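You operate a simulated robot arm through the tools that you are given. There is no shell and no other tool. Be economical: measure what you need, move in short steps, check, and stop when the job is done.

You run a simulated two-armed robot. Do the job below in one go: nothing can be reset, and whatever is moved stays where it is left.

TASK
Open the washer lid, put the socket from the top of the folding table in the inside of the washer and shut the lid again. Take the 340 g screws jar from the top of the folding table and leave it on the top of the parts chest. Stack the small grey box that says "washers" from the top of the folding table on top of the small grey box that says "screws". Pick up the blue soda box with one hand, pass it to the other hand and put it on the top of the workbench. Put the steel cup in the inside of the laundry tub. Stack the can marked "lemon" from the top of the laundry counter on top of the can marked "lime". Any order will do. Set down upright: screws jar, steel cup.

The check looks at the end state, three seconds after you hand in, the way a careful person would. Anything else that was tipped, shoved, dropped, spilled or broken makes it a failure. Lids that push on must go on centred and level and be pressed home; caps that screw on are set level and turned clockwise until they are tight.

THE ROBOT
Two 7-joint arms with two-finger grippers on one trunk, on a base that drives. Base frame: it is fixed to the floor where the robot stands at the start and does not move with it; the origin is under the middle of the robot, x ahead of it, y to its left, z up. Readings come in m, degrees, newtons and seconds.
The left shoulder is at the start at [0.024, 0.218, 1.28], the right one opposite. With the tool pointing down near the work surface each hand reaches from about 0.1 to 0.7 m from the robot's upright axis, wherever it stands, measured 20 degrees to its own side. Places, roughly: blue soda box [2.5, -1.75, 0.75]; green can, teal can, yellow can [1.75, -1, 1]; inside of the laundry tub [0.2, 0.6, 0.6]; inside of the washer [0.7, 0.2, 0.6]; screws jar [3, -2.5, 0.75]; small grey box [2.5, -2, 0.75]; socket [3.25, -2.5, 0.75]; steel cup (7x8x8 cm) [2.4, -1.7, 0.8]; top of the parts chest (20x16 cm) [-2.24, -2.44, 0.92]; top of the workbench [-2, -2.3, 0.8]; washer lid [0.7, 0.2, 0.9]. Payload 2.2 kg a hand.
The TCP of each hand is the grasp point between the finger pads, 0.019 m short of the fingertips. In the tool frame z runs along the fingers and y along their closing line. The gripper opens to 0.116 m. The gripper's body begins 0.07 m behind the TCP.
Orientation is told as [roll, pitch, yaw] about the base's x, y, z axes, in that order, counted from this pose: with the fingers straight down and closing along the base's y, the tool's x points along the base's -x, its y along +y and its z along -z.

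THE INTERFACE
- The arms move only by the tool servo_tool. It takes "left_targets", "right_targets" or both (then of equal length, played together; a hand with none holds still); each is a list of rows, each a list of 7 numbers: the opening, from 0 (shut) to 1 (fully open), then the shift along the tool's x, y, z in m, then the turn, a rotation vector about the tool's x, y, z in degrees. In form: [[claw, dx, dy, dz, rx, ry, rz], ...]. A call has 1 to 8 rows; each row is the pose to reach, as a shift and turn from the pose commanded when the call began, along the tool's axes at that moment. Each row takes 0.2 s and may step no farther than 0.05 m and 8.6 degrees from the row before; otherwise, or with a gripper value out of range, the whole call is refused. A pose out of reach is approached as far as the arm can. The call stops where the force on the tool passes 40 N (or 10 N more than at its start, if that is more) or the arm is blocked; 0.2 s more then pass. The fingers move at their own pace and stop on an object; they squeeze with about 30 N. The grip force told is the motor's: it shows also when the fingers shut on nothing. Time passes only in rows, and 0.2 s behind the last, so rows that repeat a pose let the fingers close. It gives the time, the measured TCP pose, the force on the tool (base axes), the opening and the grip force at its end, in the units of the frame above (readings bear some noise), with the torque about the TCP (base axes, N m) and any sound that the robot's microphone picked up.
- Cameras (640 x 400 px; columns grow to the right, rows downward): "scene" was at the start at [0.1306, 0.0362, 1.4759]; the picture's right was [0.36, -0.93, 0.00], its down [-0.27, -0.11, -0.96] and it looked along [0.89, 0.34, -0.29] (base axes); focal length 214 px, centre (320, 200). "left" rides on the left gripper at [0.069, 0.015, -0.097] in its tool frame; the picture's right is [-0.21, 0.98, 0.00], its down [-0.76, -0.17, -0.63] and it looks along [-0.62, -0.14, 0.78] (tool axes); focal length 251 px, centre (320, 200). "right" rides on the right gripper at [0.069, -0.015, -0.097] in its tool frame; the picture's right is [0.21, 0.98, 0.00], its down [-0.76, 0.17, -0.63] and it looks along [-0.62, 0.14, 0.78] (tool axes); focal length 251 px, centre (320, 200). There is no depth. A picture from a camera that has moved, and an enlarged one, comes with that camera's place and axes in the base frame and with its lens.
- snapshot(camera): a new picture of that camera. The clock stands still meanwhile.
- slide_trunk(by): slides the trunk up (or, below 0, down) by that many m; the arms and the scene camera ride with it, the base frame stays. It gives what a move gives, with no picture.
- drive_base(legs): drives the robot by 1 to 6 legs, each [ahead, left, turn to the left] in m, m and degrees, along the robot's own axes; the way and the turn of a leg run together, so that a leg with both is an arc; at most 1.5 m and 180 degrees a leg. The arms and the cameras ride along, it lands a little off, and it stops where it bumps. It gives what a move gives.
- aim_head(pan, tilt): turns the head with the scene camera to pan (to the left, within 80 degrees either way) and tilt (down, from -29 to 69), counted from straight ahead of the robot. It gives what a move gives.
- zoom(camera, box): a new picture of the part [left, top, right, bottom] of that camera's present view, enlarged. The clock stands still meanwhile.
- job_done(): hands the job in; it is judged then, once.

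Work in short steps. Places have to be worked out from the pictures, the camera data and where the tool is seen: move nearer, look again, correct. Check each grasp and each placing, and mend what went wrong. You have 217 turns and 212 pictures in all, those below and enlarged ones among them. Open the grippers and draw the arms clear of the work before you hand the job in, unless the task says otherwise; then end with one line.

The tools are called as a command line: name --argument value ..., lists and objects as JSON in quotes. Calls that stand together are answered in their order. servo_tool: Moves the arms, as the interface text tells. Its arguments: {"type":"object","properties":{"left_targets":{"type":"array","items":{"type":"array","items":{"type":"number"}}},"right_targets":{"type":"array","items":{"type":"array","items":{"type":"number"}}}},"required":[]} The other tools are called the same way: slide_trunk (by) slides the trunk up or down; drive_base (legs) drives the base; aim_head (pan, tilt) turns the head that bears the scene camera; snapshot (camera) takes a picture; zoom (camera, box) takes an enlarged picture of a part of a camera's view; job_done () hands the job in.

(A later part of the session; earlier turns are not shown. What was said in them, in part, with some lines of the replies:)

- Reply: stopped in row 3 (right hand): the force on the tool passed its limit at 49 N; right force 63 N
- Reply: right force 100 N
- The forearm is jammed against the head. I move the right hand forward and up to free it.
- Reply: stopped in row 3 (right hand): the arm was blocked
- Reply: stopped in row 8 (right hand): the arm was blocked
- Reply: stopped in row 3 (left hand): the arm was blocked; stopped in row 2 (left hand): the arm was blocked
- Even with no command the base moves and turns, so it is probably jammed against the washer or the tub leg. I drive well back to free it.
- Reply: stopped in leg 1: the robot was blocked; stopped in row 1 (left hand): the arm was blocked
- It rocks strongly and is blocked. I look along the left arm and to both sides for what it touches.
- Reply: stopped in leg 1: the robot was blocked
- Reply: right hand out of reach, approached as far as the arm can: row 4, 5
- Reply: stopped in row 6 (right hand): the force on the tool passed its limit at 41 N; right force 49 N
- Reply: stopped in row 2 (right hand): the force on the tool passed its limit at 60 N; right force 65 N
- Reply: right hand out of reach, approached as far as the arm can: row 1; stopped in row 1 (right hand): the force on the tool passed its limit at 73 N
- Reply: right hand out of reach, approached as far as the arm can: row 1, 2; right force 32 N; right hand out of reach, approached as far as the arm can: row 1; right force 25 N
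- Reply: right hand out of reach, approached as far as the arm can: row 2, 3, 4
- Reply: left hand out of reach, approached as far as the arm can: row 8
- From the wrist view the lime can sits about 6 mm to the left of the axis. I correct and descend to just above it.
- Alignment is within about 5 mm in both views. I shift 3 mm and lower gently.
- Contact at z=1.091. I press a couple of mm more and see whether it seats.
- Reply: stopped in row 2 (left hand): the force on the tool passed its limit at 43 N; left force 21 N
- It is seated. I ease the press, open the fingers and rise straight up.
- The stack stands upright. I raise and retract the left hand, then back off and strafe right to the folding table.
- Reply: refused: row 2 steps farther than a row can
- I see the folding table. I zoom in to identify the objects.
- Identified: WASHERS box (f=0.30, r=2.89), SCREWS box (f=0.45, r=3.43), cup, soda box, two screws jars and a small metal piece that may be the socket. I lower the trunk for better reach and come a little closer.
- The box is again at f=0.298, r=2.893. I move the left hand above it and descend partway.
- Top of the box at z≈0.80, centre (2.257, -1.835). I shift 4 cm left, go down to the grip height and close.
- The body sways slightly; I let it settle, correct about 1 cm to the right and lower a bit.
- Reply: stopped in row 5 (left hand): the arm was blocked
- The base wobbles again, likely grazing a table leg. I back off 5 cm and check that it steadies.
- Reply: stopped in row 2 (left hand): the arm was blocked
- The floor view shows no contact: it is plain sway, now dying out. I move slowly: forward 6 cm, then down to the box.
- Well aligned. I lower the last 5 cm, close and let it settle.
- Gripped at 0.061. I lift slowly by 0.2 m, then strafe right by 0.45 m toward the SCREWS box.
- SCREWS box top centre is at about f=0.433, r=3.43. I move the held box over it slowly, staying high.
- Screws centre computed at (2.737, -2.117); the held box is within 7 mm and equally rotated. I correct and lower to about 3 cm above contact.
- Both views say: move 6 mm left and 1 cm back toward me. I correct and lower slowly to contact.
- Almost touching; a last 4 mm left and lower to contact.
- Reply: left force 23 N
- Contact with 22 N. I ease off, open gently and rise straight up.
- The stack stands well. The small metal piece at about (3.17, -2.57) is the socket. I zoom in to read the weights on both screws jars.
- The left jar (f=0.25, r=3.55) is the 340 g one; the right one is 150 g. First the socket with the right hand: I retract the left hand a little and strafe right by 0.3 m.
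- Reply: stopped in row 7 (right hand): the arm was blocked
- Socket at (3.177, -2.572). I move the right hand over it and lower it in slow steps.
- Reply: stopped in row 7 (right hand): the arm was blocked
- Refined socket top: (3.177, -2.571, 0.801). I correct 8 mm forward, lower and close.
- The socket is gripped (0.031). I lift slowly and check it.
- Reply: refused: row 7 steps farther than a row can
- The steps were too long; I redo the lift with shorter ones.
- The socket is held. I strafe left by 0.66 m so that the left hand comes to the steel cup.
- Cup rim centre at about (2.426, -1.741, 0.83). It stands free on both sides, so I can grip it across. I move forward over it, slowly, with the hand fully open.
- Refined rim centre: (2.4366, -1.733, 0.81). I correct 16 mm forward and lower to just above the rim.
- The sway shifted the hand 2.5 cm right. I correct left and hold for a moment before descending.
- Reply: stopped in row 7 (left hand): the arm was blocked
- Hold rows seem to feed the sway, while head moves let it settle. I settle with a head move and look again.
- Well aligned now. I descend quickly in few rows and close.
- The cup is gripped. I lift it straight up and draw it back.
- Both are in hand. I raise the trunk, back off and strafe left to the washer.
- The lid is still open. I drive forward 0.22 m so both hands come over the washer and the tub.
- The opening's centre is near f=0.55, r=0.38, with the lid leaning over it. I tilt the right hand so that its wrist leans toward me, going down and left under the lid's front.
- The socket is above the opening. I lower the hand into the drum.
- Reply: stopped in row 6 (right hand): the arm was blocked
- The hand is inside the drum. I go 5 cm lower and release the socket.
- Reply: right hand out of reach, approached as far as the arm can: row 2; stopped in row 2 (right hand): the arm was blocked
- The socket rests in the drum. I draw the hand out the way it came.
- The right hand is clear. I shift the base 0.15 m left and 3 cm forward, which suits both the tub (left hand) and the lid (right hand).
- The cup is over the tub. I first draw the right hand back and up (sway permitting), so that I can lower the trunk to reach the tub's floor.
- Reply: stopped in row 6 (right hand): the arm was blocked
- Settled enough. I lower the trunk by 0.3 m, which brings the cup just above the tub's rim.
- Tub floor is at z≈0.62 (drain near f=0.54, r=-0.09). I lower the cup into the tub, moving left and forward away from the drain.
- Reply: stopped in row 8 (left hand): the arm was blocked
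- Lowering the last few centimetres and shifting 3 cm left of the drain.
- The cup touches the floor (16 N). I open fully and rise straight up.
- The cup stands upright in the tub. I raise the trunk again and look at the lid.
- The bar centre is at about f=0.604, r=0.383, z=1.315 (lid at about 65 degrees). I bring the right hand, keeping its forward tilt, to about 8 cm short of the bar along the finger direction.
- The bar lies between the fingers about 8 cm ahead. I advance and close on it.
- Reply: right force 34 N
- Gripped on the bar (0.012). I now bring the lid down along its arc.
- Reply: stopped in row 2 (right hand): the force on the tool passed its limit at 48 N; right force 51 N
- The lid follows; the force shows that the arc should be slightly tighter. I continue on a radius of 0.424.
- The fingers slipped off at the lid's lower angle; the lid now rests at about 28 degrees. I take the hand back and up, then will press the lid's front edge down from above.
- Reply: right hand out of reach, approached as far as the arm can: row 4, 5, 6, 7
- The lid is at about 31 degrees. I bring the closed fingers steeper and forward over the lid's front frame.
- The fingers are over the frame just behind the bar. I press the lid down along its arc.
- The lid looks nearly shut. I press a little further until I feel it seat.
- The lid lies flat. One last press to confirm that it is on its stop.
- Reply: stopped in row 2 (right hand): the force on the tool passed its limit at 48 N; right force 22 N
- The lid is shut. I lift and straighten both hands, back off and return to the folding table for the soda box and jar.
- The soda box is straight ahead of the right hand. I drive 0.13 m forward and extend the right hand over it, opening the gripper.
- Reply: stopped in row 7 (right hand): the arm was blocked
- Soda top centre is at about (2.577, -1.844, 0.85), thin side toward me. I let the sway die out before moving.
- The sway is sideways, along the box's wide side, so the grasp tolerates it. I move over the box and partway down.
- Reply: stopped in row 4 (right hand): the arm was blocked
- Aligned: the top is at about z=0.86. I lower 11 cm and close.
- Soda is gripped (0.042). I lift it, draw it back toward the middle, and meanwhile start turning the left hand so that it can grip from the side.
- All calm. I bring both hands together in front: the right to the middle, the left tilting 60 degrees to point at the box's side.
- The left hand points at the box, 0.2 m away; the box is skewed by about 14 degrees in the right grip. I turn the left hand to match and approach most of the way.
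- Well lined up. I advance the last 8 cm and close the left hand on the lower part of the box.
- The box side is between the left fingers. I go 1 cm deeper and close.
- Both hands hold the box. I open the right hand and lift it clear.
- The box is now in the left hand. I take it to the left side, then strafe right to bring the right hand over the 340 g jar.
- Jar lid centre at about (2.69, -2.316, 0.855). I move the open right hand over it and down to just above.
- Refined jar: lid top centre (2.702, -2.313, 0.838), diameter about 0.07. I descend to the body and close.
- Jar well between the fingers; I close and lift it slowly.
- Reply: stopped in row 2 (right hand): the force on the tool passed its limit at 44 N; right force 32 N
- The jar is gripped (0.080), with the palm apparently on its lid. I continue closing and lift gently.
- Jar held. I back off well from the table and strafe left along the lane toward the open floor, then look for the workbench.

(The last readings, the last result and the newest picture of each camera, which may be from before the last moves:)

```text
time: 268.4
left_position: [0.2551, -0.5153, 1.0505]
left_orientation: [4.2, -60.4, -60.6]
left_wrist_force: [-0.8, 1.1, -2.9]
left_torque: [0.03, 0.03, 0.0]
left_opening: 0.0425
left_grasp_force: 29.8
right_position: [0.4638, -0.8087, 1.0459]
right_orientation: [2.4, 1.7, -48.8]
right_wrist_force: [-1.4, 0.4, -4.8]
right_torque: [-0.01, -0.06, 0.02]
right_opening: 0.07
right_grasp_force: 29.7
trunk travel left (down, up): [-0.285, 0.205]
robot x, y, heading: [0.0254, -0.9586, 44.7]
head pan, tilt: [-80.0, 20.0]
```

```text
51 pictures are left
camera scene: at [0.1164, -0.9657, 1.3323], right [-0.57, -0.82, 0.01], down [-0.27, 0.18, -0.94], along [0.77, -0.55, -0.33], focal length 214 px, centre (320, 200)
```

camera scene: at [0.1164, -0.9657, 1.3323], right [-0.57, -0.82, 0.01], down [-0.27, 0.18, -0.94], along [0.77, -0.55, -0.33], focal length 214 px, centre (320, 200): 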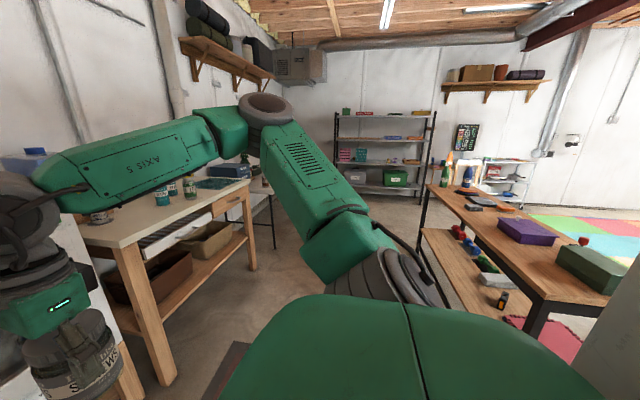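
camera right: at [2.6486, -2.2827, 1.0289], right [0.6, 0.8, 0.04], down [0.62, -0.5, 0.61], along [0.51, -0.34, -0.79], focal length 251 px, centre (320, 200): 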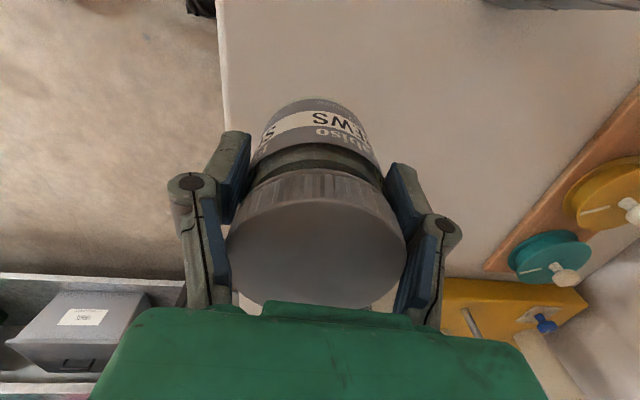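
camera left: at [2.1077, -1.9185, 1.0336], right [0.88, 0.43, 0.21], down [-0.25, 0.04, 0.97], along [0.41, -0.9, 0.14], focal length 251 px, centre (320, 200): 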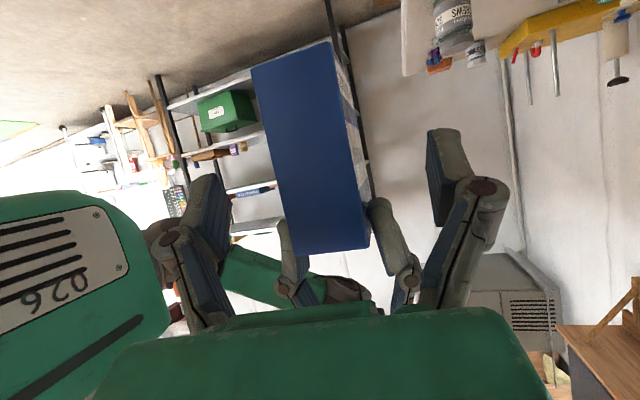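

The way back is clear. I turn left in place toward the workbench (heading about 215 degrees) and look.

drive_base --legs '[[0, 0, 57], [0, 0, 57], [0, 0, 57]]'

aim_head --pan 0 --tilt 20

snapshot --camera "scene"

```text
time: 276.5
left_position: [-0.2811, -1.3402, 1.0539]
left_orientation: [3.5, -58.4, 113.5]
left_wrist_force: [0.4, 0.9, -1.9]
left_torque: [-0.12, -0.06, 0.02]
left_opening: 0.0423
left_grasp_force: 30.2
right_position: [-0.4558, -1.0271, 1.0381]
right_orientation: [2.2, 3.9, 124.5]
right_wrist_force: [-0.3, 0.9, -4.8]
right_torque: [-0.07, -0.08, -0.01]
right_opening: 0.0702
right_grasp_force: 30.0
trunk travel left (down, up): [-0.285, 0.205]
robot x, y, heading: [0.0224, -0.9596, -141.5]
head pan, tilt: [-80.0, 20.0]
```

```text
time: 278.0
left_position: [-0.2689, -1.3491, 1.056]
left_orientation: [4.4, -59.2, 112.6]
left_wrist_force: [0.9, 1.0, -3.1]
left_torque: [-0.07, -0.07, 0.04]
left_opening: 0.0425
left_grasp_force: 30.0
right_position: [-0.4461, -1.0361, 1.0427]
right_orientation: [2.4, 2.9, 124.5]
right_wrist_force: [-0.1, -0.4, -4.7]
right_torque: [-0.05, -0.06, -0.04]
right_opening: 0.0701
right_grasp_force: 30.3
trunk travel left (down, up): [-0.285, 0.205]
robot x, y, heading: [0.0192, -0.9548, -141.7]
head pan, tilt: [0.0, 20.0]
```

```text
50 pictures are left
camera scene: at [-0.0834, -1.0448, 1.3306], right [-0.62, 0.78, 0.0], down [0.27, 0.22, -0.94], along [-0.73, -0.58, -0.35], focal length 214 px, centre (320, 200)
```

scene: 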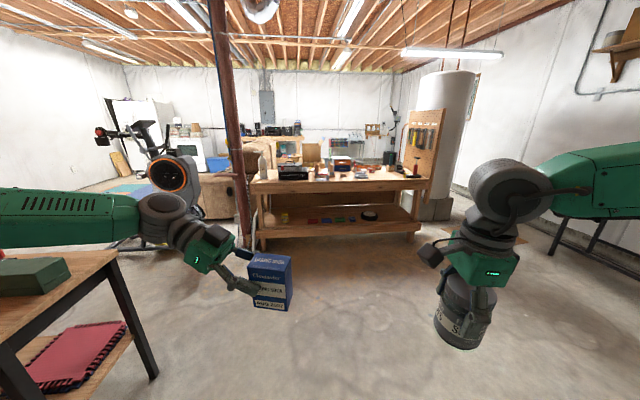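

The workbench stands ahead, its front edge at about F=2.84 m (along my facing direction). I square up to it and drive near.

drive_base --legs '[[0, 0, 6.7], [0.8, -0.17, 0], [0.7, -0.17, 0]]'

aim_head --pan 0 --tilt 30

snapshot --camera "scene"

```text
time: 286.4
left_position: [-1.4816, -2.2304, 1.0506]
left_orientation: [5.1, -60.7, 119.3]
left_wrist_force: [0.6, -1.9, -4.1]
left_torque: [0.02, -0.01, 0.0]
left_opening: 0.0424
left_grasp_force: 30.2
right_position: [-1.6934, -1.9387, 1.0487]
right_orientation: [2.5, 1.3, 131.5]
right_wrist_force: [1.1, -1.1, -4.8]
right_torque: [0.05, 0.06, 0.01]
right_opening: 0.0699
right_grasp_force: 30.3
trunk travel left (down, up): [-0.285, 0.205]
robot x, y, heading: [-1.2567, -1.7852, -134.8]
head pan, tilt: [0.0, 20.0]
```

```text
time: 287.1
left_position: [-1.4774, -2.2307, 1.0528]
left_orientation: [5.1, -60.3, 119.4]
left_wrist_force: [0.2, -2.1, -2.8]
left_torque: [0.0, 0.02, 0.02]
left_opening: 0.0421
left_grasp_force: 30.1
right_position: [-1.6888, -1.9382, 1.0494]
right_orientation: [2.8, 1.6, 131.8]
right_wrist_force: [1.8, -1.5, -4.6]
right_torque: [0.04, 0.06, 0.02]
right_opening: 0.07
right_grasp_force: 29.8
trunk travel left (down, up): [-0.285, 0.205]
robot x, y, heading: [-1.252, -1.7902, -134.8]
head pan, tilt: [0.0, 30.0]
```

```text
49 pictures are left
camera scene: at [-1.3287, -1.9036, 1.3144], right [-0.71, 0.7, 0.02], down [0.34, 0.37, -0.86], along [-0.61, -0.61, -0.5], focal length 214 px, centre (320, 200)
```

scene: 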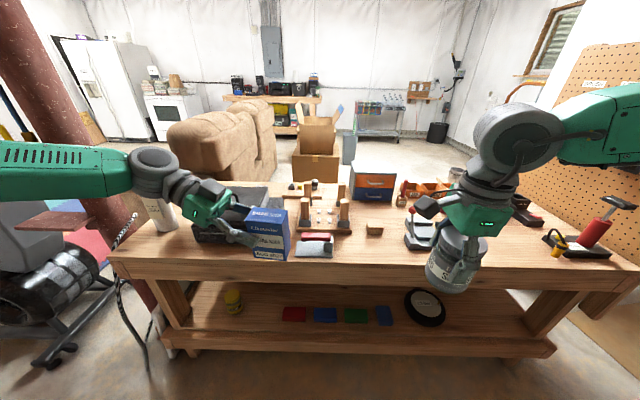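

The parts chest is the small blue-and-orange drawer unit. I zoom in on it and the bench surface.

zoom --camera "scene" --box '[280, 140, 440, 260]'

```text
3.33 times, centred on (360, 200) of scene
camera zoom: at [-1.3287, -1.9036, 1.3144], right [-0.71, 0.7, 0.02], down [0.34, 0.37, -0.86], along [-0.61, -0.61, -0.5], focal length 715 px, centre (187, 200)
```

zoom: 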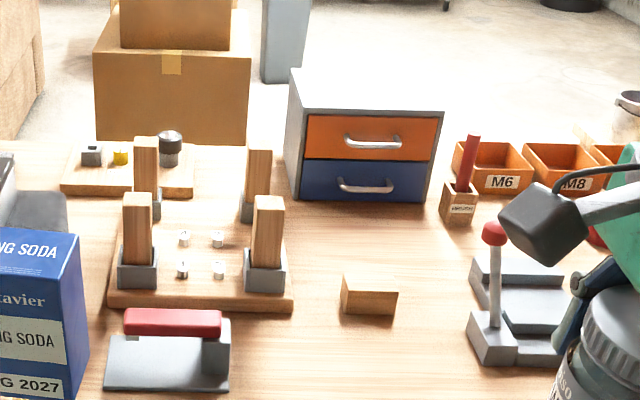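

Chest top measures F 3.23-3.39, L 0.05-0.24 (L to my left), z=0.92. I place the soda first, at a free spot near F=2.845, L=0.12: I raise the jar a bit and drive 0.22 m ahead and 0.38 m right.

servo_tool --right_targets '[[0.3, 0, 0, -0.03, 0, 0, 0], [0.3, 0, 0, -0.06, 0, 0, 0], [0.3, 0, 0, -0.09, 0, 0, 0]]'

drive_base --legs '[[0, -0.38, 0], [0.2, 0, 0]]'

aim_head --pan 0 --tilt 42

snapshot --camera "scene"

```text
time: 288.1
left_position: [-1.4714, -2.2307, 1.0539]
left_orientation: [5.3, -60.4, 119.5]
left_wrist_force: [0.1, -0.2, -3.0]
left_torque: [-0.04, 0.0, 0.01]
left_opening: 0.0424
left_grasp_force: 29.8
right_position: [-1.6823, -1.9347, 1.1401]
right_orientation: [2.9, 1.4, 132.1]
right_wrist_force: [0.7, -0.5, -5.1]
right_torque: [0.0, 0.0, 0.0]
right_opening: 0.0703
right_grasp_force: 30.5
trunk travel left (down, up): [-0.285, 0.205]
robot x, y, heading: [-1.2553, -1.7889, -134.8]
head pan, tilt: [0.0, 30.0]
stopped in row 3 (right hand): the arm was blocked; the commanded pose is now the measured one
```

```text
time: 291.7
left_position: [-1.9238, -2.0671, 1.0593]
left_orientation: [4.3, -58.4, 119.2]
left_wrist_force: [-0.2, 1.3, -2.4]
left_torque: [-0.11, -0.08, 0.0]
left_opening: 0.0422
left_grasp_force: 29.9
right_position: [-2.1348, -1.7676, 1.1331]
right_orientation: [2.7, 3.6, 131.0]
right_wrist_force: [-1.0, 2.0, -5.0]
right_torque: [-0.06, -0.14, -0.01]
right_opening: 0.0701
right_grasp_force: 30.7
trunk travel left (down, up): [-0.285, 0.205]
robot x, y, heading: [-1.6711, -1.6562, -135.2]
head pan, tilt: [0.0, 30.0]
```

```text
time: 292.5
left_position: [-1.913, -2.074, 1.0588]
left_orientation: [5.0, -59.1, 118.6]
left_wrist_force: [-0.2, -0.8, -2.6]
left_torque: [-0.08, -0.04, 0.02]
left_opening: 0.0421
left_grasp_force: 30.1
right_position: [-2.1226, -1.7752, 1.1369]
right_orientation: [2.9, 3.0, 131.0]
right_wrist_force: [0.8, -0.7, -5.1]
right_torque: [-0.02, -0.04, 0.0]
right_opening: 0.0701
right_grasp_force: 30.3
trunk travel left (down, up): [-0.285, 0.205]
robot x, y, heading: [-1.6744, -1.6528, -135.2]
head pan, tilt: [0.0, 42.0]
```

```text
47 pictures are left
camera scene: at [-1.7537, -1.7567, 1.2962], right [-0.71, 0.71, 0.01], down [0.47, 0.48, -0.74], along [-0.53, -0.52, -0.67], focal length 214 px, centre (320, 200)
```

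scene: 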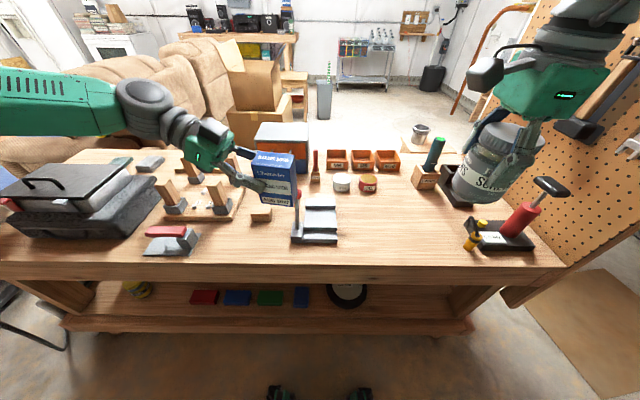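

I lower the left hand with the box toward a free spot at about F=2.85, L=0.13.

servo_tool --left_targets '[[0.1, 0.034, 0.004, 0.009, 0, 0, 0], [0.1, 0.068, 0.008, 0.018, 0, 0, 0], [0.1, 0.102, 0.012, 0.027, 0, 0, 0], [0.1, 0.137, 0.016, 0.036, 0, 0, 0], [0.1, 0.165, 0.018, 0.043, 0, 0, 0]]'

aim_head --pan 5 --tilt 45

zoom --camera "scene" --box '[200, 110, 400, 260]'

```text
time: 293.7
left_position: [-1.9202, -2.1143, 0.8977]
left_orientation: [4.7, -58.2, 118.7]
left_wrist_force: [0.4, 0.8, -1.9]
left_torque: [-0.11, -0.06, 0.0]
left_opening: 0.0423
left_grasp_force: 30.3
right_position: [-2.1384, -1.7577, 1.1333]
right_orientation: [2.8, 3.9, 130.9]
right_wrist_force: [-0.1, 0.8, -5.2]
right_torque: [-0.07, -0.09, -0.03]
right_opening: 0.07
right_grasp_force: 29.9
trunk travel left (down, up): [-0.285, 0.205]
robot x, y, heading: [-1.6738, -1.6546, -135.4]
head pan, tilt: [0.0, 42.0]
```

```text
time: 294.3
left_position: [-1.9235, -2.1118, 0.8991]
left_orientation: [4.6, -57.9, 118.6]
left_wrist_force: [-1.4, 0.2, -2.5]
left_torque: [-0.15, -0.09, 0.02]
left_opening: 0.0423
left_grasp_force: 29.4
right_position: [-2.1409, -1.7551, 1.1328]
right_orientation: [2.8, 4.1, 130.7]
right_wrist_force: [-0.9, 1.5, -6.2]
right_torque: [-0.08, -0.1, 0.0]
right_opening: 0.0704
right_grasp_force: 29.1
trunk travel left (down, up): [-0.285, 0.205]
robot x, y, heading: [-1.6751, -1.6541, -135.3]
head pan, tilt: [5.0, 45.0]
```

```text
2.67 times, centred on (300, 185) of scene
camera zoom: at [-1.7698, -1.7358, 1.2921], right [-0.76, 0.65, -0.01], down [0.46, 0.54, -0.7], along [-0.45, -0.54, -0.71], focal length 572 px, centre (373, 240)
```

zoom: 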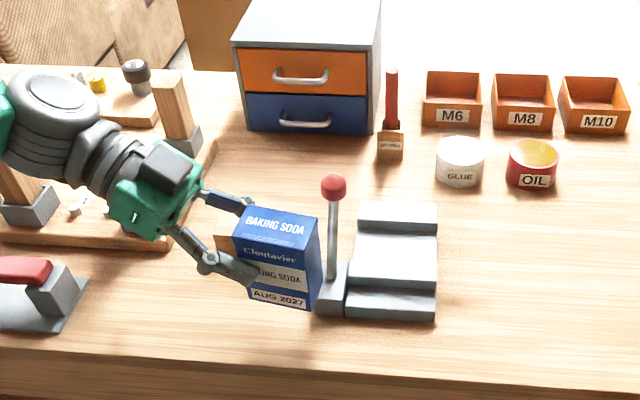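

The lever device is close on the right, so I shift 4 cm left first, then lower to contact.

servo_tool --left_targets '[[0.1, 0.01, -0.005, -0.017, 0, 0, 0], [0.1, 0.02, -0.011, -0.034, 0, 0, 0], [0.1, 0.035, -0.011, -0.025, 0, 0, 0], [0.1, 0.048, -0.011, -0.017, 0, 0, 0], [0.1, 0.056, -0.011, -0.012, 0, 0, 0]]'

zoom --camera "scene" --box '[200, 110, 400, 260]'

```text
time: 295.5
left_position: [-1.8755, -2.1592, 0.8523]
left_orientation: [5.0, -59.2, 118.8]
left_wrist_force: [0.3, -0.1, -3.8]
left_torque: [-0.05, -0.07, -0.02]
left_opening: 0.0419
left_grasp_force: 30.2
right_position: [-2.1181, -1.7806, 1.1367]
right_orientation: [3.0, 2.7, 131.2]
right_wrist_force: [-0.4, -0.3, -5.2]
right_torque: [0.02, -0.02, -0.01]
right_opening: 0.0703
right_grasp_force: 30.1
trunk travel left (down, up): [-0.285, 0.205]
robot x, y, heading: [-1.6713, -1.6571, -135.2]
head pan, tilt: [5.0, 45.0]
```

```text
2.67 times, centred on (300, 185) of scene
camera zoom: at [-1.7592, -1.7472, 1.292], right [-0.76, 0.65, 0.0], down [0.46, 0.54, -0.7], along [-0.45, -0.54, -0.71], focal length 572 px, centre (373, 240)
```

zoom: 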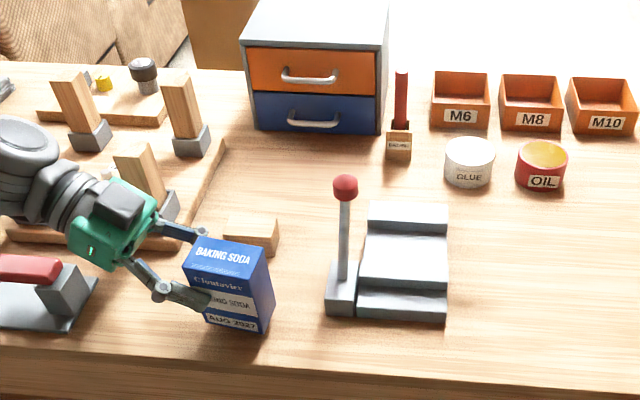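

The spot is free. I lower the last bit to contact.

servo_tool --left_targets '[[0.1, 0.005, 0, 0.003, 0, 0, 0], [0.1, 0.009, 0, 0.005, 0, 0, 0], [0.1, 0.013, 0, 0.008, 0, 0, 0]]'

zoom --camera "scene" --box '[200, 160, 340, 260]'

```text
time: 296.3
left_position: [-1.8841, -2.1527, 0.8422]
left_orientation: [5.3, -59.0, 118.4]
left_wrist_force: [-2.6, 2.2, 8.9]
left_torque: [0.83, 0.42, 0.1]
left_opening: 0.0419
left_grasp_force: 30.5
right_position: [-2.1258, -1.7707, 1.1363]
right_orientation: [2.9, 3.1, 131.1]
right_wrist_force: [0.4, -0.4, -5.3]
right_torque: [0.0, -0.05, 0.0]
right_opening: 0.07
right_grasp_force: 29.9
trunk travel left (down, up): [-0.285, 0.205]
robot x, y, heading: [-1.6698, -1.6554, -135.4]
head pan, tilt: [5.0, 45.0]
```

```text
4.00 times, centred on (270, 210) of scene
camera zoom: at [-1.7676, -1.7378, 1.2923], right [-0.76, 0.65, -0.01], down [0.47, 0.54, -0.7], along [-0.45, -0.54, -0.71], focal length 858 px, centre (520, 160)
```

zoom: 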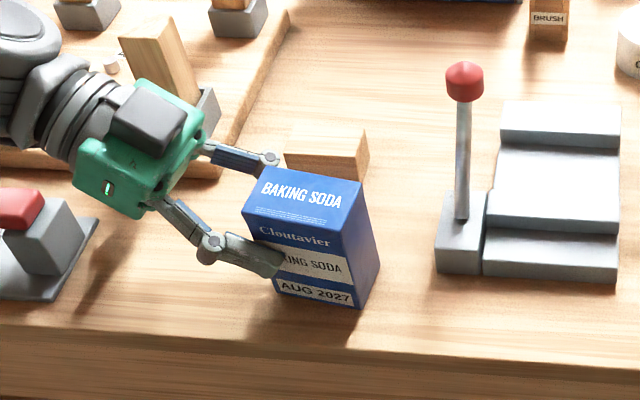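

Contact. I open the left fingers and withdraw along their axis.

servo_tool --left_targets '[[0.4, 0, 0, 0, 0, 0, 0], [0.6, 0, 0, 0, 0, 0, 0], [0.7, 0, 0, 0, 0, 0, 0], [0.7, 0, 0, -0.03, 0, 0, 0], [0.7, 0, 0, -0.07, 0, 0, 0], [0.7, -0.02, 0, -0.11, 0, 0, 0], [0.7, -0.06, 0, -0.13, 0, 0, 0], [0.7, -0.1, 0, -0.15, 0, 0, 0]]'

snapshot --camera "scene"

```text
time: 298.1
left_position: [-1.8244, -2.2217, 1.0019]
left_orientation: [5.0, -59.3, 118.7]
left_wrist_force: [0.4, 0.8, -0.8]
left_torque: [-0.02, 0.02, -0.01]
left_opening: 0.0811
left_grasp_force: 0.0
right_position: [-2.1163, -1.7799, 1.1386]
right_orientation: [3.0, 2.6, 131.2]
right_wrist_force: [0.3, -0.3, -5.2]
right_torque: [-0.03, 0.0, 0.0]
right_opening: 0.07
right_grasp_force: 29.7
trunk travel left (down, up): [-0.285, 0.205]
robot x, y, heading: [-1.6716, -1.6576, -135.4]
head pan, tilt: [5.0, 45.0]
```

```text
43 pictures are left
camera scene: at [-1.7551, -1.7491, 1.2922], right [-0.76, 0.65, 0.0], down [0.46, 0.54, -0.7], along [-0.46, -0.54, -0.71], focal length 214 px, centre (320, 200)
```

scene: 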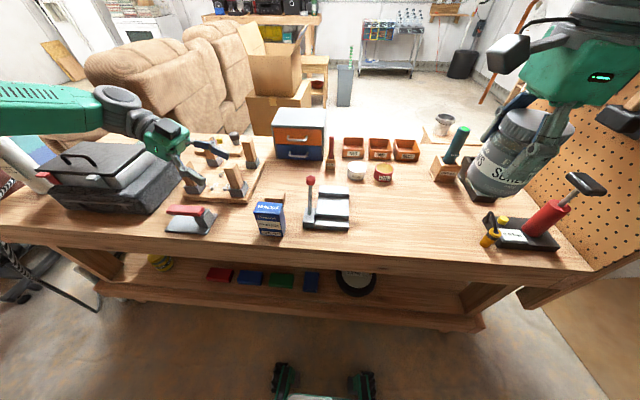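

The soda box stands on the bench. To reach the chest I will stand side-on to the bench: raise the left hand, back off, turn left by 85 degrees and close in on my right side.

servo_tool --left_targets '[[0.7, -0.03, 0, -0.018, 0, 0, 0], [0.7, -0.06, 0, -0.036, 0, 0, 0], [0.7, -0.09, 0, -0.053, 0, 0, 0]]'

drive_base --legs '[[-0.27, 0, 0], [0, 0, 43], [0, 0, 42]]'

aim_head --pan -75 --tilt 45

snapshot --camera "scene"

```text
time: 298.9
left_position: [-1.8301, -2.2089, 1.1081]
left_orientation: [4.8, -58.8, 118.7]
left_wrist_force: [0.0, -0.4, 0.6]
left_torque: [0.02, -0.01, 0.01]
left_opening: 0.0813
left_grasp_force: 0.0
right_position: [-2.1251, -1.7719, 1.1357]
right_orientation: [3.0, 3.1, 131.1]
right_wrist_force: [-0.3, -0.1, -5.0]
right_torque: [-0.04, -0.05, 0.03]
right_opening: 0.07
right_grasp_force: 30.4
trunk travel left (down, up): [-0.285, 0.205]
robot x, y, heading: [-1.676, -1.6536, -135.2]
head pan, tilt: [5.0, 45.0]
```

```text
time: 304.7
left_position: [-0.9671, -1.6902, 1.1132]
left_orientation: [4.5, -57.8, -156.6]
left_wrist_force: [-2.2, 0.1, 0.9]
left_torque: [0.03, -0.1, 0.01]
left_opening: 0.0814
left_grasp_force: 0.1
right_position: [-1.4293, -1.9447, 1.1323]
right_orientation: [2.8, 4.1, -144.3]
right_wrist_force: [-1.5, -0.6, -4.5]
right_torque: [0.08, -0.1, -0.01]
right_opening: 0.0702
right_grasp_force: 29.6
trunk travel left (down, up): [-0.285, 0.205]
robot x, y, heading: [-1.4917, -1.4731, -50.5]
head pan, tilt: [5.0, 45.0]
```

```text
time: 306.3
left_position: [-0.9557, -1.6781, 1.1105]
left_orientation: [5.4, -58.7, -157.2]
left_wrist_force: [-0.5, 0.1, -0.2]
left_torque: [-0.02, 0.02, 0.01]
left_opening: 0.0812
left_grasp_force: 0.1
right_position: [-1.4187, -1.9311, 1.138]
right_orientation: [3.0, 3.2, -144.2]
right_wrist_force: [0.9, -0.1, -4.7]
right_torque: [0.01, -0.05, -0.03]
right_opening: 0.07
right_grasp_force: 30.6
trunk travel left (down, up): [-0.285, 0.205]
robot x, y, heading: [-1.4879, -1.4767, -50.6]
head pan, tilt: [-75.0, 45.0]
```

```text
42 pictures are left
camera scene: at [-1.5024, -1.5668, 1.293], right [-0.81, 0.58, 0.01], down [0.4, 0.57, -0.71], along [-0.42, -0.58, -0.7], focal length 214 px, centre (320, 200)
```

scene: 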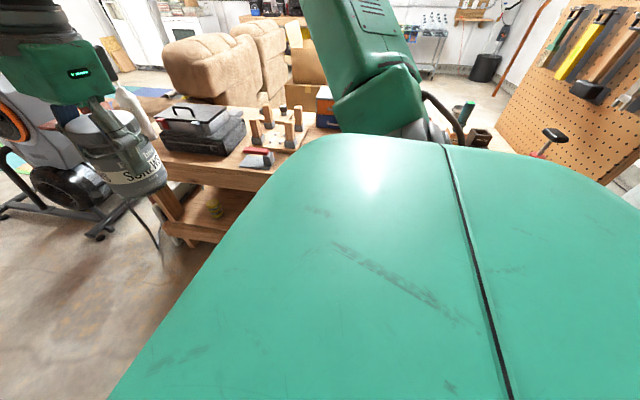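

I close in sideways: 0.37 m to my right.

drive_base --legs '[[-0.08, -0.19, 0], [0, -0.17, 0]]'

aim_head --pan -60 --tilt 30

snapshot --camera "scene"

snapshot --camera "right"

```text
time: 309.0
left_position: [-1.2866, -1.8478, 1.1105]
left_orientation: [5.6, -58.7, -157.2]
left_wrist_force: [0.4, -0.3, 0.6]
left_torque: [-0.03, -0.02, 0.0]
left_opening: 0.0814
left_grasp_force: 0.1
right_position: [-1.7493, -2.1016, 1.1385]
right_orientation: [3.1, 3.1, -144.2]
right_wrist_force: [1.0, -0.2, -5.0]
right_torque: [0.01, -0.06, -0.02]
right_opening: 0.0699
right_grasp_force: 30.2
trunk travel left (down, up): [-0.285, 0.205]
robot x, y, heading: [-1.8233, -1.6456, -50.3]
head pan, tilt: [-75.0, 45.0]
```

```text
time: 309.7
left_position: [-1.2803, -1.8381, 1.1101]
left_orientation: [5.9, -58.9, -157.4]
left_wrist_force: [1.7, 0.6, -0.4]
left_torque: [-0.04, 0.11, 0.01]
left_opening: 0.0811
left_grasp_force: 0.2
right_position: [-1.7445, -2.0932, 1.1407]
right_orientation: [3.3, 2.8, -143.9]
right_wrist_force: [1.3, 1.1, -3.4]
right_torque: [-0.04, 0.02, 0.02]
right_opening: 0.0701
right_grasp_force: 30.5
trunk travel left (down, up): [-0.285, 0.205]
robot x, y, heading: [-1.8178, -1.6482, -50.5]
head pan, tilt: [-60.0, 30.0]
```

```text
41 pictures are left
camera scene: at [-1.792, -1.7343, 1.3168], right [-0.94, 0.35, 0.02], down [0.15, 0.45, -0.88], along [-0.31, -0.82, -0.48], focal length 214 px, centre (320, 200)
```

scene: 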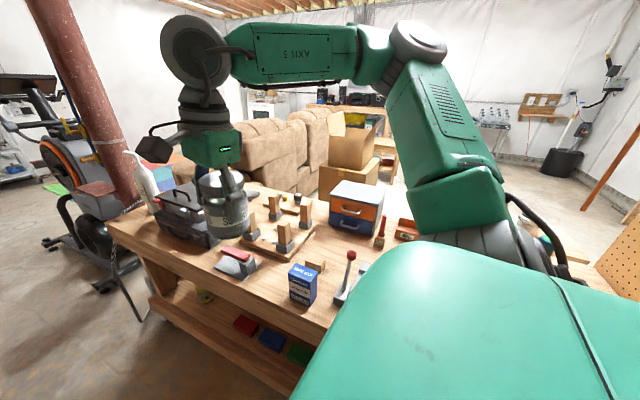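

```text
40 pictures are left
camera right: at [-1.7055, -2.038, 1.239], right [0.75, -0.66, 0.07], down [-0.56, -0.57, 0.6], along [-0.36, -0.49, -0.79], focal length 251 px, centre (320, 200)
```

right: 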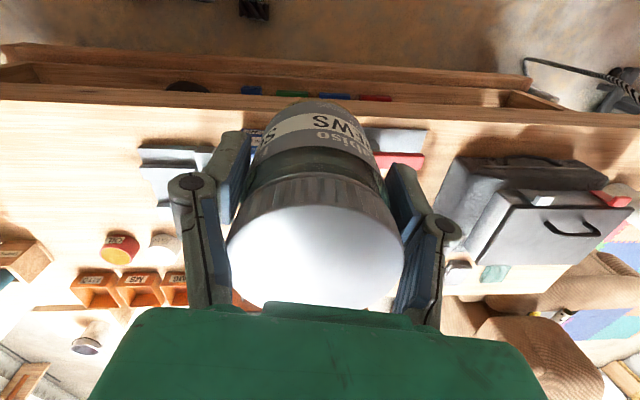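

All consistent: chest centre at (-2.222, -2.427). I adjust the base slightly, then extend the right arm sideways over the chest in steps.

drive_base --legs '[[0.09, -0.02, 0]]'

servo_tool --right_targets '[[0.3, -0.03, 0, 0, 0, 0, 0], [0.3, -0.07, 0, 0, 0, 0, 0], [0.3, -0.11, 0, 0, 0, 0, 0], [0.3, -0.15, 0, 0, 0, 0, 0], [0.3, -0.19, 0, 0, 0, 0, 0], [0.3, -0.23, 0, 0, 0, 0, 0], [0.3, -0.27, 0, 0, 0, 0, 0], [0.3, -0.31, 0, 0, 0, 0, 0]]'

snapshot --camera "scene"

```text
time: 310.9
left_position: [-1.2816, -1.9563, 1.1216]
left_orientation: [4.7, -56.8, -156.9]
left_wrist_force: [-0.3, 0.0, 0.2]
left_torque: [0.07, -0.09, -0.01]
left_opening: 0.0814
left_grasp_force: 0.0
right_position: [-1.7434, -2.2103, 1.1287]
right_orientation: [3.1, 5.0, -144.3]
right_wrist_force: [0.0, -1.4, -5.8]
right_torque: [0.11, -0.08, 0.01]
right_opening: 0.0702
right_grasp_force: 30.5
trunk travel left (down, up): [-0.285, 0.205]
robot x, y, heading: [-1.7818, -1.7297, -50.6]
head pan, tilt: [-60.0, 30.0]
```

```text
time: 312.6
left_position: [-1.2925, -1.9608, 1.1253]
left_orientation: [4.9, -56.3, -157.0]
left_wrist_force: [-0.6, -0.1, 0.0]
left_torque: [-0.01, -0.03, 0.0]
left_opening: 0.081
left_grasp_force: 0.2
right_position: [-2.0063, -2.3953, 1.1006]
right_orientation: [3.0, 5.6, -144.3]
right_wrist_force: [-0.6, -1.0, -5.9]
right_torque: [0.09, -0.13, 0.01]
right_opening: 0.0701
right_grasp_force: 30.3
trunk travel left (down, up): [-0.285, 0.205]
robot x, y, heading: [-1.7893, -1.7326, -50.5]
head pan, tilt: [-60.0, 30.0]
```

```text
39 pictures are left
camera scene: at [-1.8091, -1.8643, 1.3134], right [-0.94, 0.35, -0.01], down [0.18, 0.48, -0.86], along [-0.3, -0.8, -0.51], focal length 214 px, centre (320, 200)
```

scene: 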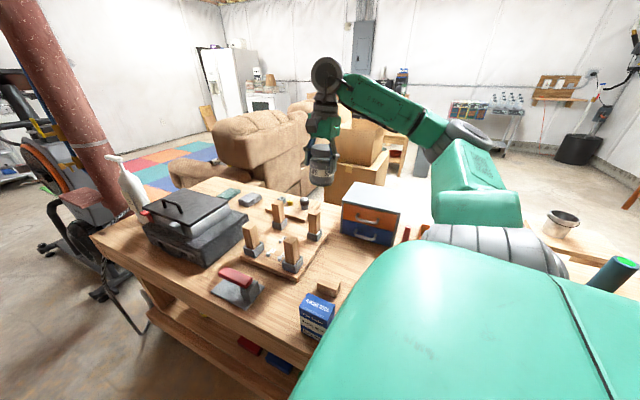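

The body leans slightly with the arm out, so I level the hand while moving over the chest.

servo_tool --right_targets '[[0.3, -0.03, -0.016, -0.003, 0.5, -1, 0], [0.3, -0.065, -0.033, -0.006, 1, -2, 0], [0.3, -0.1, -0.05, -0.01, 1.5, -3, 0], [0.3, -0.13, -0.067, -0.013, 2, -4, 0], [0.3, -0.16, -0.084, -0.016, 2.5, -5, 0], [0.3, -0.194, -0.1, -0.02, 3, -5.6, 0]]'

aim_head --pan -65 --tilt 30

aim_head --pan -62 --tilt 30

snapshot --camera "right"

zoom --camera "scene" --box '[270, 80, 450, 260]'

```text
time: 314.1
left_position: [-1.267, -1.936, 1.1184]
left_orientation: [5.8, -57.7, -157.8]
left_wrist_force: [0.6, 0.6, -1.0]
left_torque: [-0.05, 0.05, 0.04]
left_opening: 0.081
left_grasp_force: 0.1
right_position: [-2.2002, -2.4062, 1.115]
right_orientation: [0.2, -1.7, -144.4]
right_wrist_force: [1.8, -0.4, -3.4]
right_torque: [0.0, -0.05, -0.01]
right_opening: 0.0701
right_grasp_force: 29.9
right hand out of reach, approached as far as the arm can: row 2
trunk travel left (down, up): [-0.285, 0.205]
robot x, y, heading: [-1.7847, -1.7271, -50.3]
head pan, tilt: [-60.0, 30.0]
```

```text
time: 314.7
left_position: [-1.2651, -1.9382, 1.1181]
left_orientation: [5.5, -57.7, -157.4]
left_wrist_force: [0.6, 1.1, 0.4]
left_torque: [0.0, 0.04, -0.03]
left_opening: 0.0811
left_grasp_force: 0.1
right_position: [-2.1984, -2.4075, 1.1141]
right_orientation: [0.3, -1.5, -144.3]
right_wrist_force: [0.7, 0.2, -5.6]
right_torque: [0.05, -0.02, 0.04]
right_opening: 0.0699
right_grasp_force: 30.1
trunk travel left (down, up): [-0.285, 0.205]
robot x, y, heading: [-1.7862, -1.7275, -50.2]
head pan, tilt: [-65.0, 30.0]
```

```text
time: 315.3
left_position: [-1.2833, -1.9536, 1.123]
left_orientation: [5.0, -56.7, -157.1]
left_wrist_force: [-0.3, 0.6, -0.4]
left_torque: [0.04, -0.02, -0.01]
left_opening: 0.0811
left_grasp_force: 0.1
right_position: [-2.2149, -2.4215, 1.1]
right_orientation: [0.0, -0.5, -144.5]
right_wrist_force: [-0.1, 0.2, -6.1]
right_torque: [0.01, -0.03, -0.03]
right_opening: 0.0701
right_grasp_force: 30.3
trunk travel left (down, up): [-0.285, 0.205]
robot x, y, heading: [-1.7889, -1.7341, -50.0]
head pan, tilt: [-62.0, 30.0]
```

```text
38 pictures are left
camera right: at [-2.1684, -2.3687, 1.1965], right [0.74, -0.67, 0.0], down [-0.52, -0.57, 0.64], along [-0.43, -0.47, -0.77], focal length 251 px, centre (320, 200)
```

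right: 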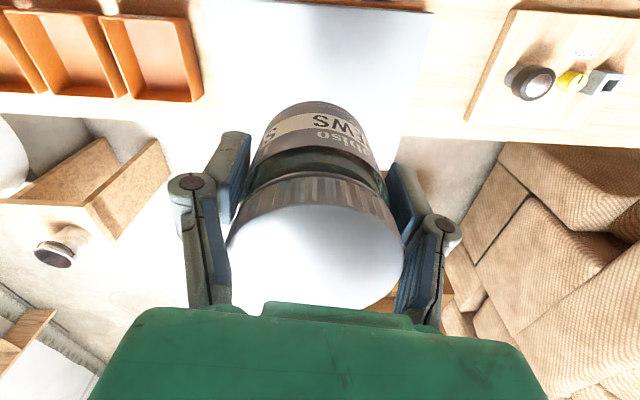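

```text
2.22 times, centred on (360, 170) of scene
camera zoom: at [-1.8072, -1.8582, 1.3137], right [-0.92, 0.38, 0.0], down [0.2, 0.47, -0.86], along [-0.33, -0.79, -0.51], focal length 477 px, centre (231, 267)
```

zoom: 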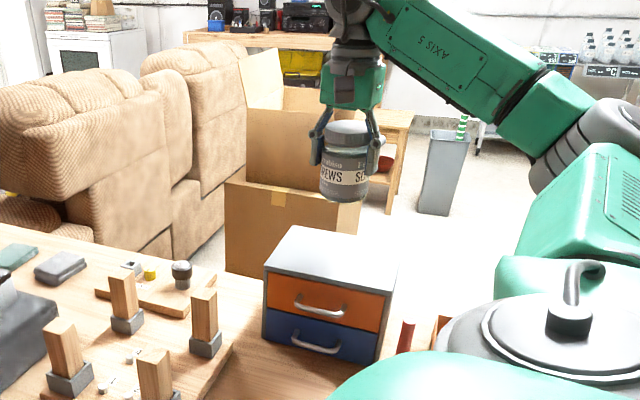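

The jar is above the chest top and level. I lower it slowly.

servo_tool --right_targets '[[0.3, 0, 0, 0.025, 0, 0, 0], [0.3, 0, 0, 0.05, 0, 0, 0], [0.3, 0, 0, 0.075, 0, 0, 0], [0.3, 0, 0, 0.1, 0, 0, 0]]'

aim_head --pan -60 --tilt 30

zoom --camera "scene" --box '[290, 100, 430, 240]'

snapshot --camera "right"

```text
time: 316.3
left_position: [-1.2742, -1.9451, 1.1197]
left_orientation: [5.4, -57.2, -157.4]
left_wrist_force: [-0.3, -0.3, 0.6]
left_torque: [0.0, 0.01, 0.0]
left_opening: 0.0811
left_grasp_force: 0.0
right_position: [-2.2077, -2.4164, 1.0064]
right_orientation: [0.2, -1.0, -144.4]
right_wrist_force: [0.8, 0.0, -5.0]
right_torque: [0.02, -0.05, -0.01]
right_opening: 0.07
right_grasp_force: 30.1
trunk travel left (down, up): [-0.285, 0.205]
robot x, y, heading: [-1.788, -1.731, -50.5]
head pan, tilt: [-62.0, 30.0]
```

```text
time: 317.0
left_position: [-1.283, -1.9532, 1.1219]
left_orientation: [5.1, -56.8, -157.3]
left_wrist_force: [-0.7, -0.9, -0.1]
left_torque: [0.02, -0.07, 0.03]
left_opening: 0.0813
left_grasp_force: 0.0
right_position: [-2.2143, -2.4235, 1.0011]
right_orientation: [0.0, -0.6, -144.6]
right_wrist_force: [-1.0, 0.1, -5.3]
right_torque: [0.06, -0.13, -0.02]
right_opening: 0.0699
right_grasp_force: 30.1
trunk travel left (down, up): [-0.285, 0.205]
robot x, y, heading: [-1.7884, -1.7293, -50.4]
head pan, tilt: [-60.0, 30.0]
```

```text
2.86 times, centred on (360, 170) of scene
camera zoom: at [-1.7995, -1.8553, 1.3143], right [-0.94, 0.35, 0.0], down [0.18, 0.48, -0.86], along [-0.3, -0.81, -0.51], focal length 613 px, centre (206, 286)
```

zoom: 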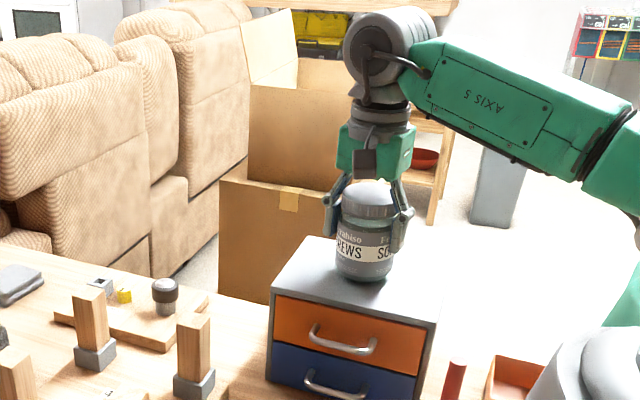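

```text
35 pictures are left
camera right: at [-2.1674, -2.3696, 1.0974], right [0.74, -0.67, 0.0], down [-0.51, -0.57, 0.64], along [-0.43, -0.47, -0.77], focal length 251 px, centre (320, 200)
```

right: 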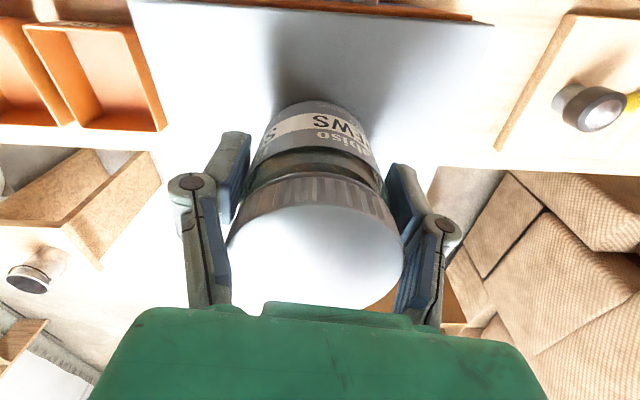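

Well centred on the chest top. I lower the last 3 cm until contact.

servo_tool --right_targets '[[0.3, 0, 0, 0.01, 0, 0, 0], [0.3, 0, 0, 0.018, 0, 0, 0], [0.3, 0, 0, 0.025, 0, 0, 0], [0.3, 0, 0, 0.03, 0, 0, 0]]'

zoom --camera "scene" --box '[290, 100, 430, 240]'

```text
time: 317.7
left_position: [-1.2749, -1.9418, 1.1212]
left_orientation: [5.6, -57.4, -157.7]
left_wrist_force: [-0.8, -1.0, -0.1]
left_torque: [0.04, -0.01, -0.02]
left_opening: 0.0811
left_grasp_force: 0.0
right_position: [-2.2039, -2.4143, 0.996]
right_orientation: [1.5, -1.3, -144.4]
right_wrist_force: [0.5, 5.8, 35.2]
right_torque: [0.81, -0.75, 0.09]
right_opening: 0.0731
right_grasp_force: 30.3
trunk travel left (down, up): [-0.285, 0.205]
robot x, y, heading: [-1.782, -1.7296, -50.5]
head pan, tilt: [-60.0, 30.0]
stopped in row 3 (right hand): the force on the tool passed its limit at 53 N (the readings are from after the stop); the commanded pose is now the measured one
```

```text
2.86 times, centred on (360, 170) of scene
camera zoom: at [-1.787, -1.8408, 1.3161], right [-0.94, 0.35, 0.0], down [0.17, 0.47, -0.87], along [-0.3, -0.81, -0.5], focal length 613 px, centre (206, 286)
```

zoom: 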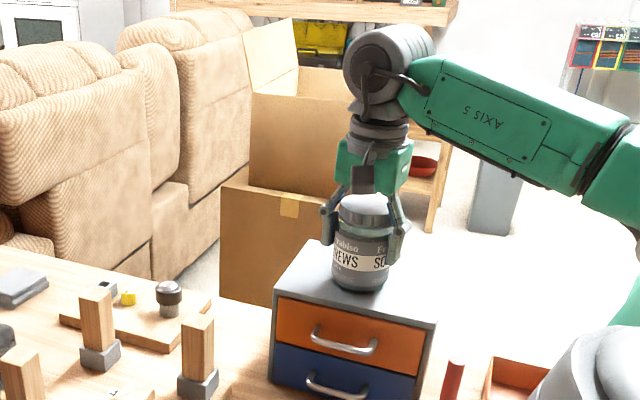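

Contact with the chest top. I ease the press, open and rise straight up.

servo_tool --right_targets '[[0.3, 0, 0, -0.004, 0, 0, 0], [0.8, 0, 0, -0.005, 0, 0, 0], [1.0, 0, 0, -0.006, 0, 0, 0], [1.0, 0, 0, -0.03, 0, 0, 0], [1.0, 0, 0, -0.07, 0, 0, 0], [1.0, 0, 0, -0.11, 0, 0, 0], [1.0, 0, 0, -0.15, 0, 0, 0], [1.0, 0, 0, -0.19, 0, 0, 0]]'

zoom --camera "scene" --box '[290, 100, 430, 240]'

snapshot --camera "right"

```text
time: 319.5
left_position: [-1.273, -1.9445, 1.12]
left_orientation: [5.2, -57.1, -157.3]
left_wrist_force: [0.5, 0.8, 0.1]
left_torque: [0.01, 0.01, -0.01]
left_opening: 0.0811
left_grasp_force: 0.1
right_position: [-2.2081, -2.3977, 1.1567]
right_orientation: [0.9, -1.2, -144.4]
right_wrist_force: [-0.2, -1.1, -0.9]
right_torque: [0.01, 0.03, 0.03]
right_opening: 0.1158
right_grasp_force: 0.1
right hand out of reach, approached as far as the arm can: row 8
trunk travel left (down, up): [-0.285, 0.205]
robot x, y, heading: [-1.785, -1.7335, -50.5]
head pan, tilt: [-60.0, 30.0]
```

```text
2.86 times, centred on (360, 170) of scene
camera zoom: at [-1.7876, -1.8477, 1.3149], right [-0.94, 0.35, 0.0], down [0.17, 0.47, -0.86], along [-0.3, -0.81, -0.5], focal length 613 px, centre (206, 286)
```

zoom: 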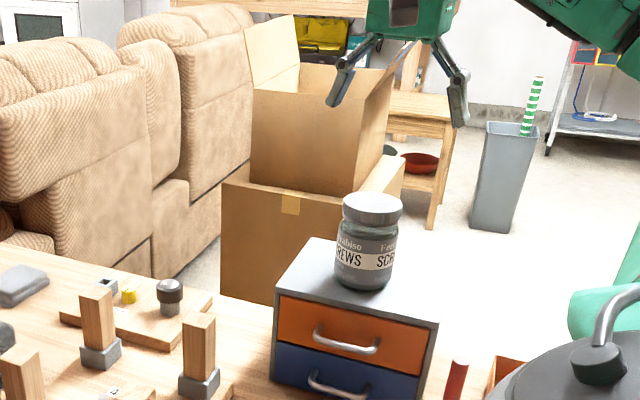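

```text
32 pictures are left
camera right: at [-2.1601, -2.3428, 1.2513], right [0.74, -0.67, 0.01], down [-0.51, -0.56, 0.65], along [-0.43, -0.49, -0.76], focal length 251 px, centre (320, 200)
```

right: 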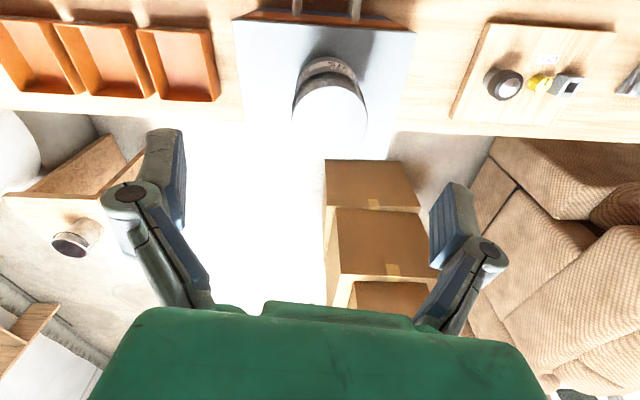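

The jar stands upright on the chest. I withdraw the right arm and drive clear of the bench.

servo_tool --right_targets '[[0.6, 0.04, 0, 0, 0, 0, 0], [0.6, 0.08, 0, 0, 0, 0, 0], [0.6, 0.12, 0, 0, 0, 0, 0], [0.6, 0.16, 0, 0, 0, 0, 0], [0.6, 0.2, 0, 0, 0, 0, 0], [0.6, 0.24, 0, 0, 0, 0, 0], [0.6, 0.28, 0, 0, 0, 0, 0], [0.6, 0.32, 0, 0, 0, 0, 0]]'

drive_base --legs '[[0, 0.25, 0], [0, 0.25, 0]]'

aim_head --pan -70 --tilt 22

snapshot --camera "scene"

```text
time: 321.3
left_position: [-1.2748, -1.9464, 1.1201]
left_orientation: [5.3, -57.1, -157.4]
left_wrist_force: [-1.0, 0.4, 0.3]
left_torque: [0.0, -0.01, -0.01]
left_opening: 0.0812
left_grasp_force: 0.0
right_position: [-1.9649, -2.2111, 1.1132]
right_orientation: [1.0, 0.5, -144.0]
right_wrist_force: [-0.2, -0.1, 0.6]
right_torque: [0.04, 0.01, 0.0]
right_opening: 0.0696
right_grasp_force: 0.0
right hand out of reach, approached as far as the arm can: row 5, 6, 7, 8
trunk travel left (down, up): [-0.285, 0.205]
robot x, y, heading: [-1.7835, -1.7284, -50.4]
head pan, tilt: [-60.0, 30.0]
```

```text
time: 324.6
left_position: [-0.8867, -1.6176, 1.121]
left_orientation: [5.5, -57.1, -157.1]
left_wrist_force: [0.3, 0.3, -0.4]
left_torque: [-0.01, -0.02, -0.03]
left_opening: 0.0813
left_grasp_force: 0.1
right_position: [-1.5755, -1.8897, 1.1148]
right_orientation: [1.0, 0.4, -143.5]
right_wrist_force: [0.0, -0.2, 0.7]
right_torque: [-0.03, -0.02, 0.01]
right_opening: 0.0697
right_grasp_force: 0.0
trunk travel left (down, up): [-0.285, 0.205]
robot x, y, heading: [-1.3957, -1.4018, -49.7]
head pan, tilt: [-60.0, 30.0]
```

```text
time: 325.3
left_position: [-0.8835, -1.6123, 1.1214]
left_orientation: [5.7, -57.3, -157.4]
left_wrist_force: [-0.1, 1.6, -0.2]
left_torque: [-0.04, 0.03, 0.0]
left_opening: 0.0816
left_grasp_force: 0.0
right_position: [-1.5721, -1.8845, 1.1153]
right_orientation: [1.2, 0.3, -143.5]
right_wrist_force: [0.3, 1.0, 0.0]
right_torque: [-0.05, 0.01, 0.01]
right_opening: 0.0699
right_grasp_force: 0.1
trunk travel left (down, up): [-0.285, 0.205]
robot x, y, heading: [-1.3951, -1.4074, -49.9]
head pan, tilt: [-70.0, 22.0]
```

```text
31 pictures are left
camera scene: at [-1.408, -1.5119, 1.3286], right [-0.87, 0.5, 0.0], down [0.18, 0.32, -0.93], along [-0.46, -0.81, -0.37], focal length 214 px, centre (320, 200)
```

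scene: 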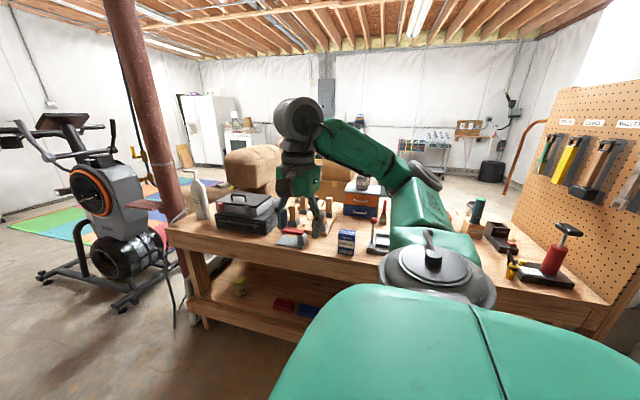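

Jar and soda are in place. From here I check the washer, tub, counter and folding table once more.

aim_head --pan 70 --tilt 8

zoom --camera "scene" --box '[160, 160, 400, 310]'

zoom --camera "scene" --box '[360, 160, 560, 285]'

```text
time: 327.6
left_position: [-0.8944, -1.6217, 1.124]
left_orientation: [5.4, -56.8, -157.1]
left_wrist_force: [-0.4, -0.2, 0.4]
left_torque: [0.0, -0.02, 0.01]
left_opening: 0.0811
left_grasp_force: 0.1
right_position: [-1.5832, -1.8934, 1.1114]
right_orientation: [1.0, 0.9, -143.5]
right_wrist_force: [-0.5, 0.6, 0.3]
right_torque: [0.01, 0.01, 0.01]
right_opening: 0.0696
right_grasp_force: 0.0
trunk travel left (down, up): [-0.285, 0.205]
robot x, y, heading: [-1.3966, -1.4093, -50.0]
head pan, tilt: [70.0, 8.0]
```

```text
2.67 times, centred on (280, 235) of scene
camera zoom: at [-1.2875, -1.4107, 1.351], right [0.34, -0.94, 0.0], down [-0.13, -0.04, -0.99], along [0.93, 0.34, -0.14], focal length 572 px, centre (427, 107)
```

zoom: 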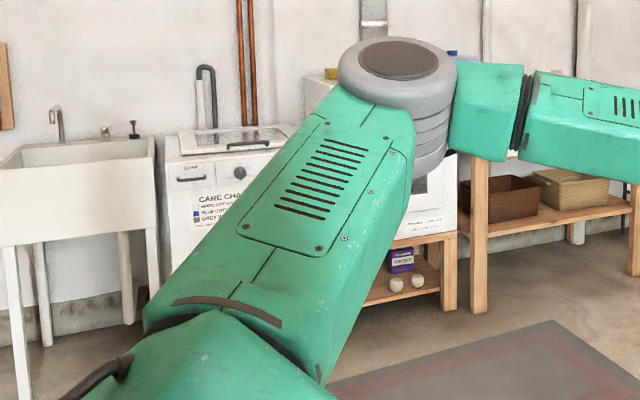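

```text
3.20 times, centred on (460, 222) of scene
camera zoom: at [-1.2875, -1.4107, 1.351], right [0.34, -0.94, 0.0], down [-0.13, -0.04, -0.99], along [0.93, 0.34, -0.14], focal length 686 px, centre (-128, 128)
```

zoom: 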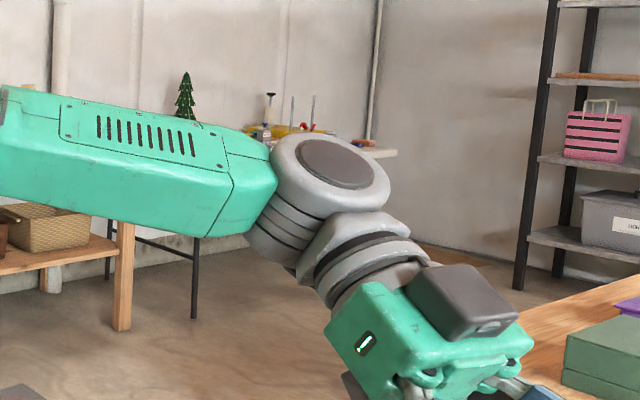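

The lid is shut and the tub side is fine. I open both grippers fully and hand in.

servo_tool --left_targets '[[1, 0, 0, 0, 0, 0, 0], [1, 0, 0, 0, 0, 0, 0]]' --right_targets '[[1, 0, 0, 0, 0, 0, 0], [1, 0, 0, 0, 0, 0, 0]]'

job_done

```text
time: 328.1
left_position: [-0.8912, -1.6196, 1.1222]
left_orientation: [5.5, -56.9, -157.1]
left_wrist_force: [0.4, -0.5, 0.9]
left_torque: [0.03, 0.02, 0.01]
left_opening: 0.1159
left_grasp_force: 0.1
right_position: [-1.5806, -1.8928, 1.1129]
right_orientation: [1.1, 0.7, -143.6]
right_wrist_force: [0.0, 1.1, -0.6]
right_torque: [0.0, 0.03, 0.0]
right_opening: 0.1159
right_grasp_force: 0.1
trunk travel left (down, up): [-0.285, 0.205]
robot x, y, heading: [-1.3972, -1.4078, -50.1]
head pan, tilt: [70.0, 8.0]
```

```text
The job is handed in.
```

All six jobs are done and handed in: socket in the washer with the lid shut, 340 g jar on the parts chest, "washers" box on "screws", soda box passed from right hand to left and put on the workbench, cup upright in the tub, and "lemon" on "lime". In my last look round, my left arm hid the can stack and most of the folding table, so I did not check those two again after placing them.
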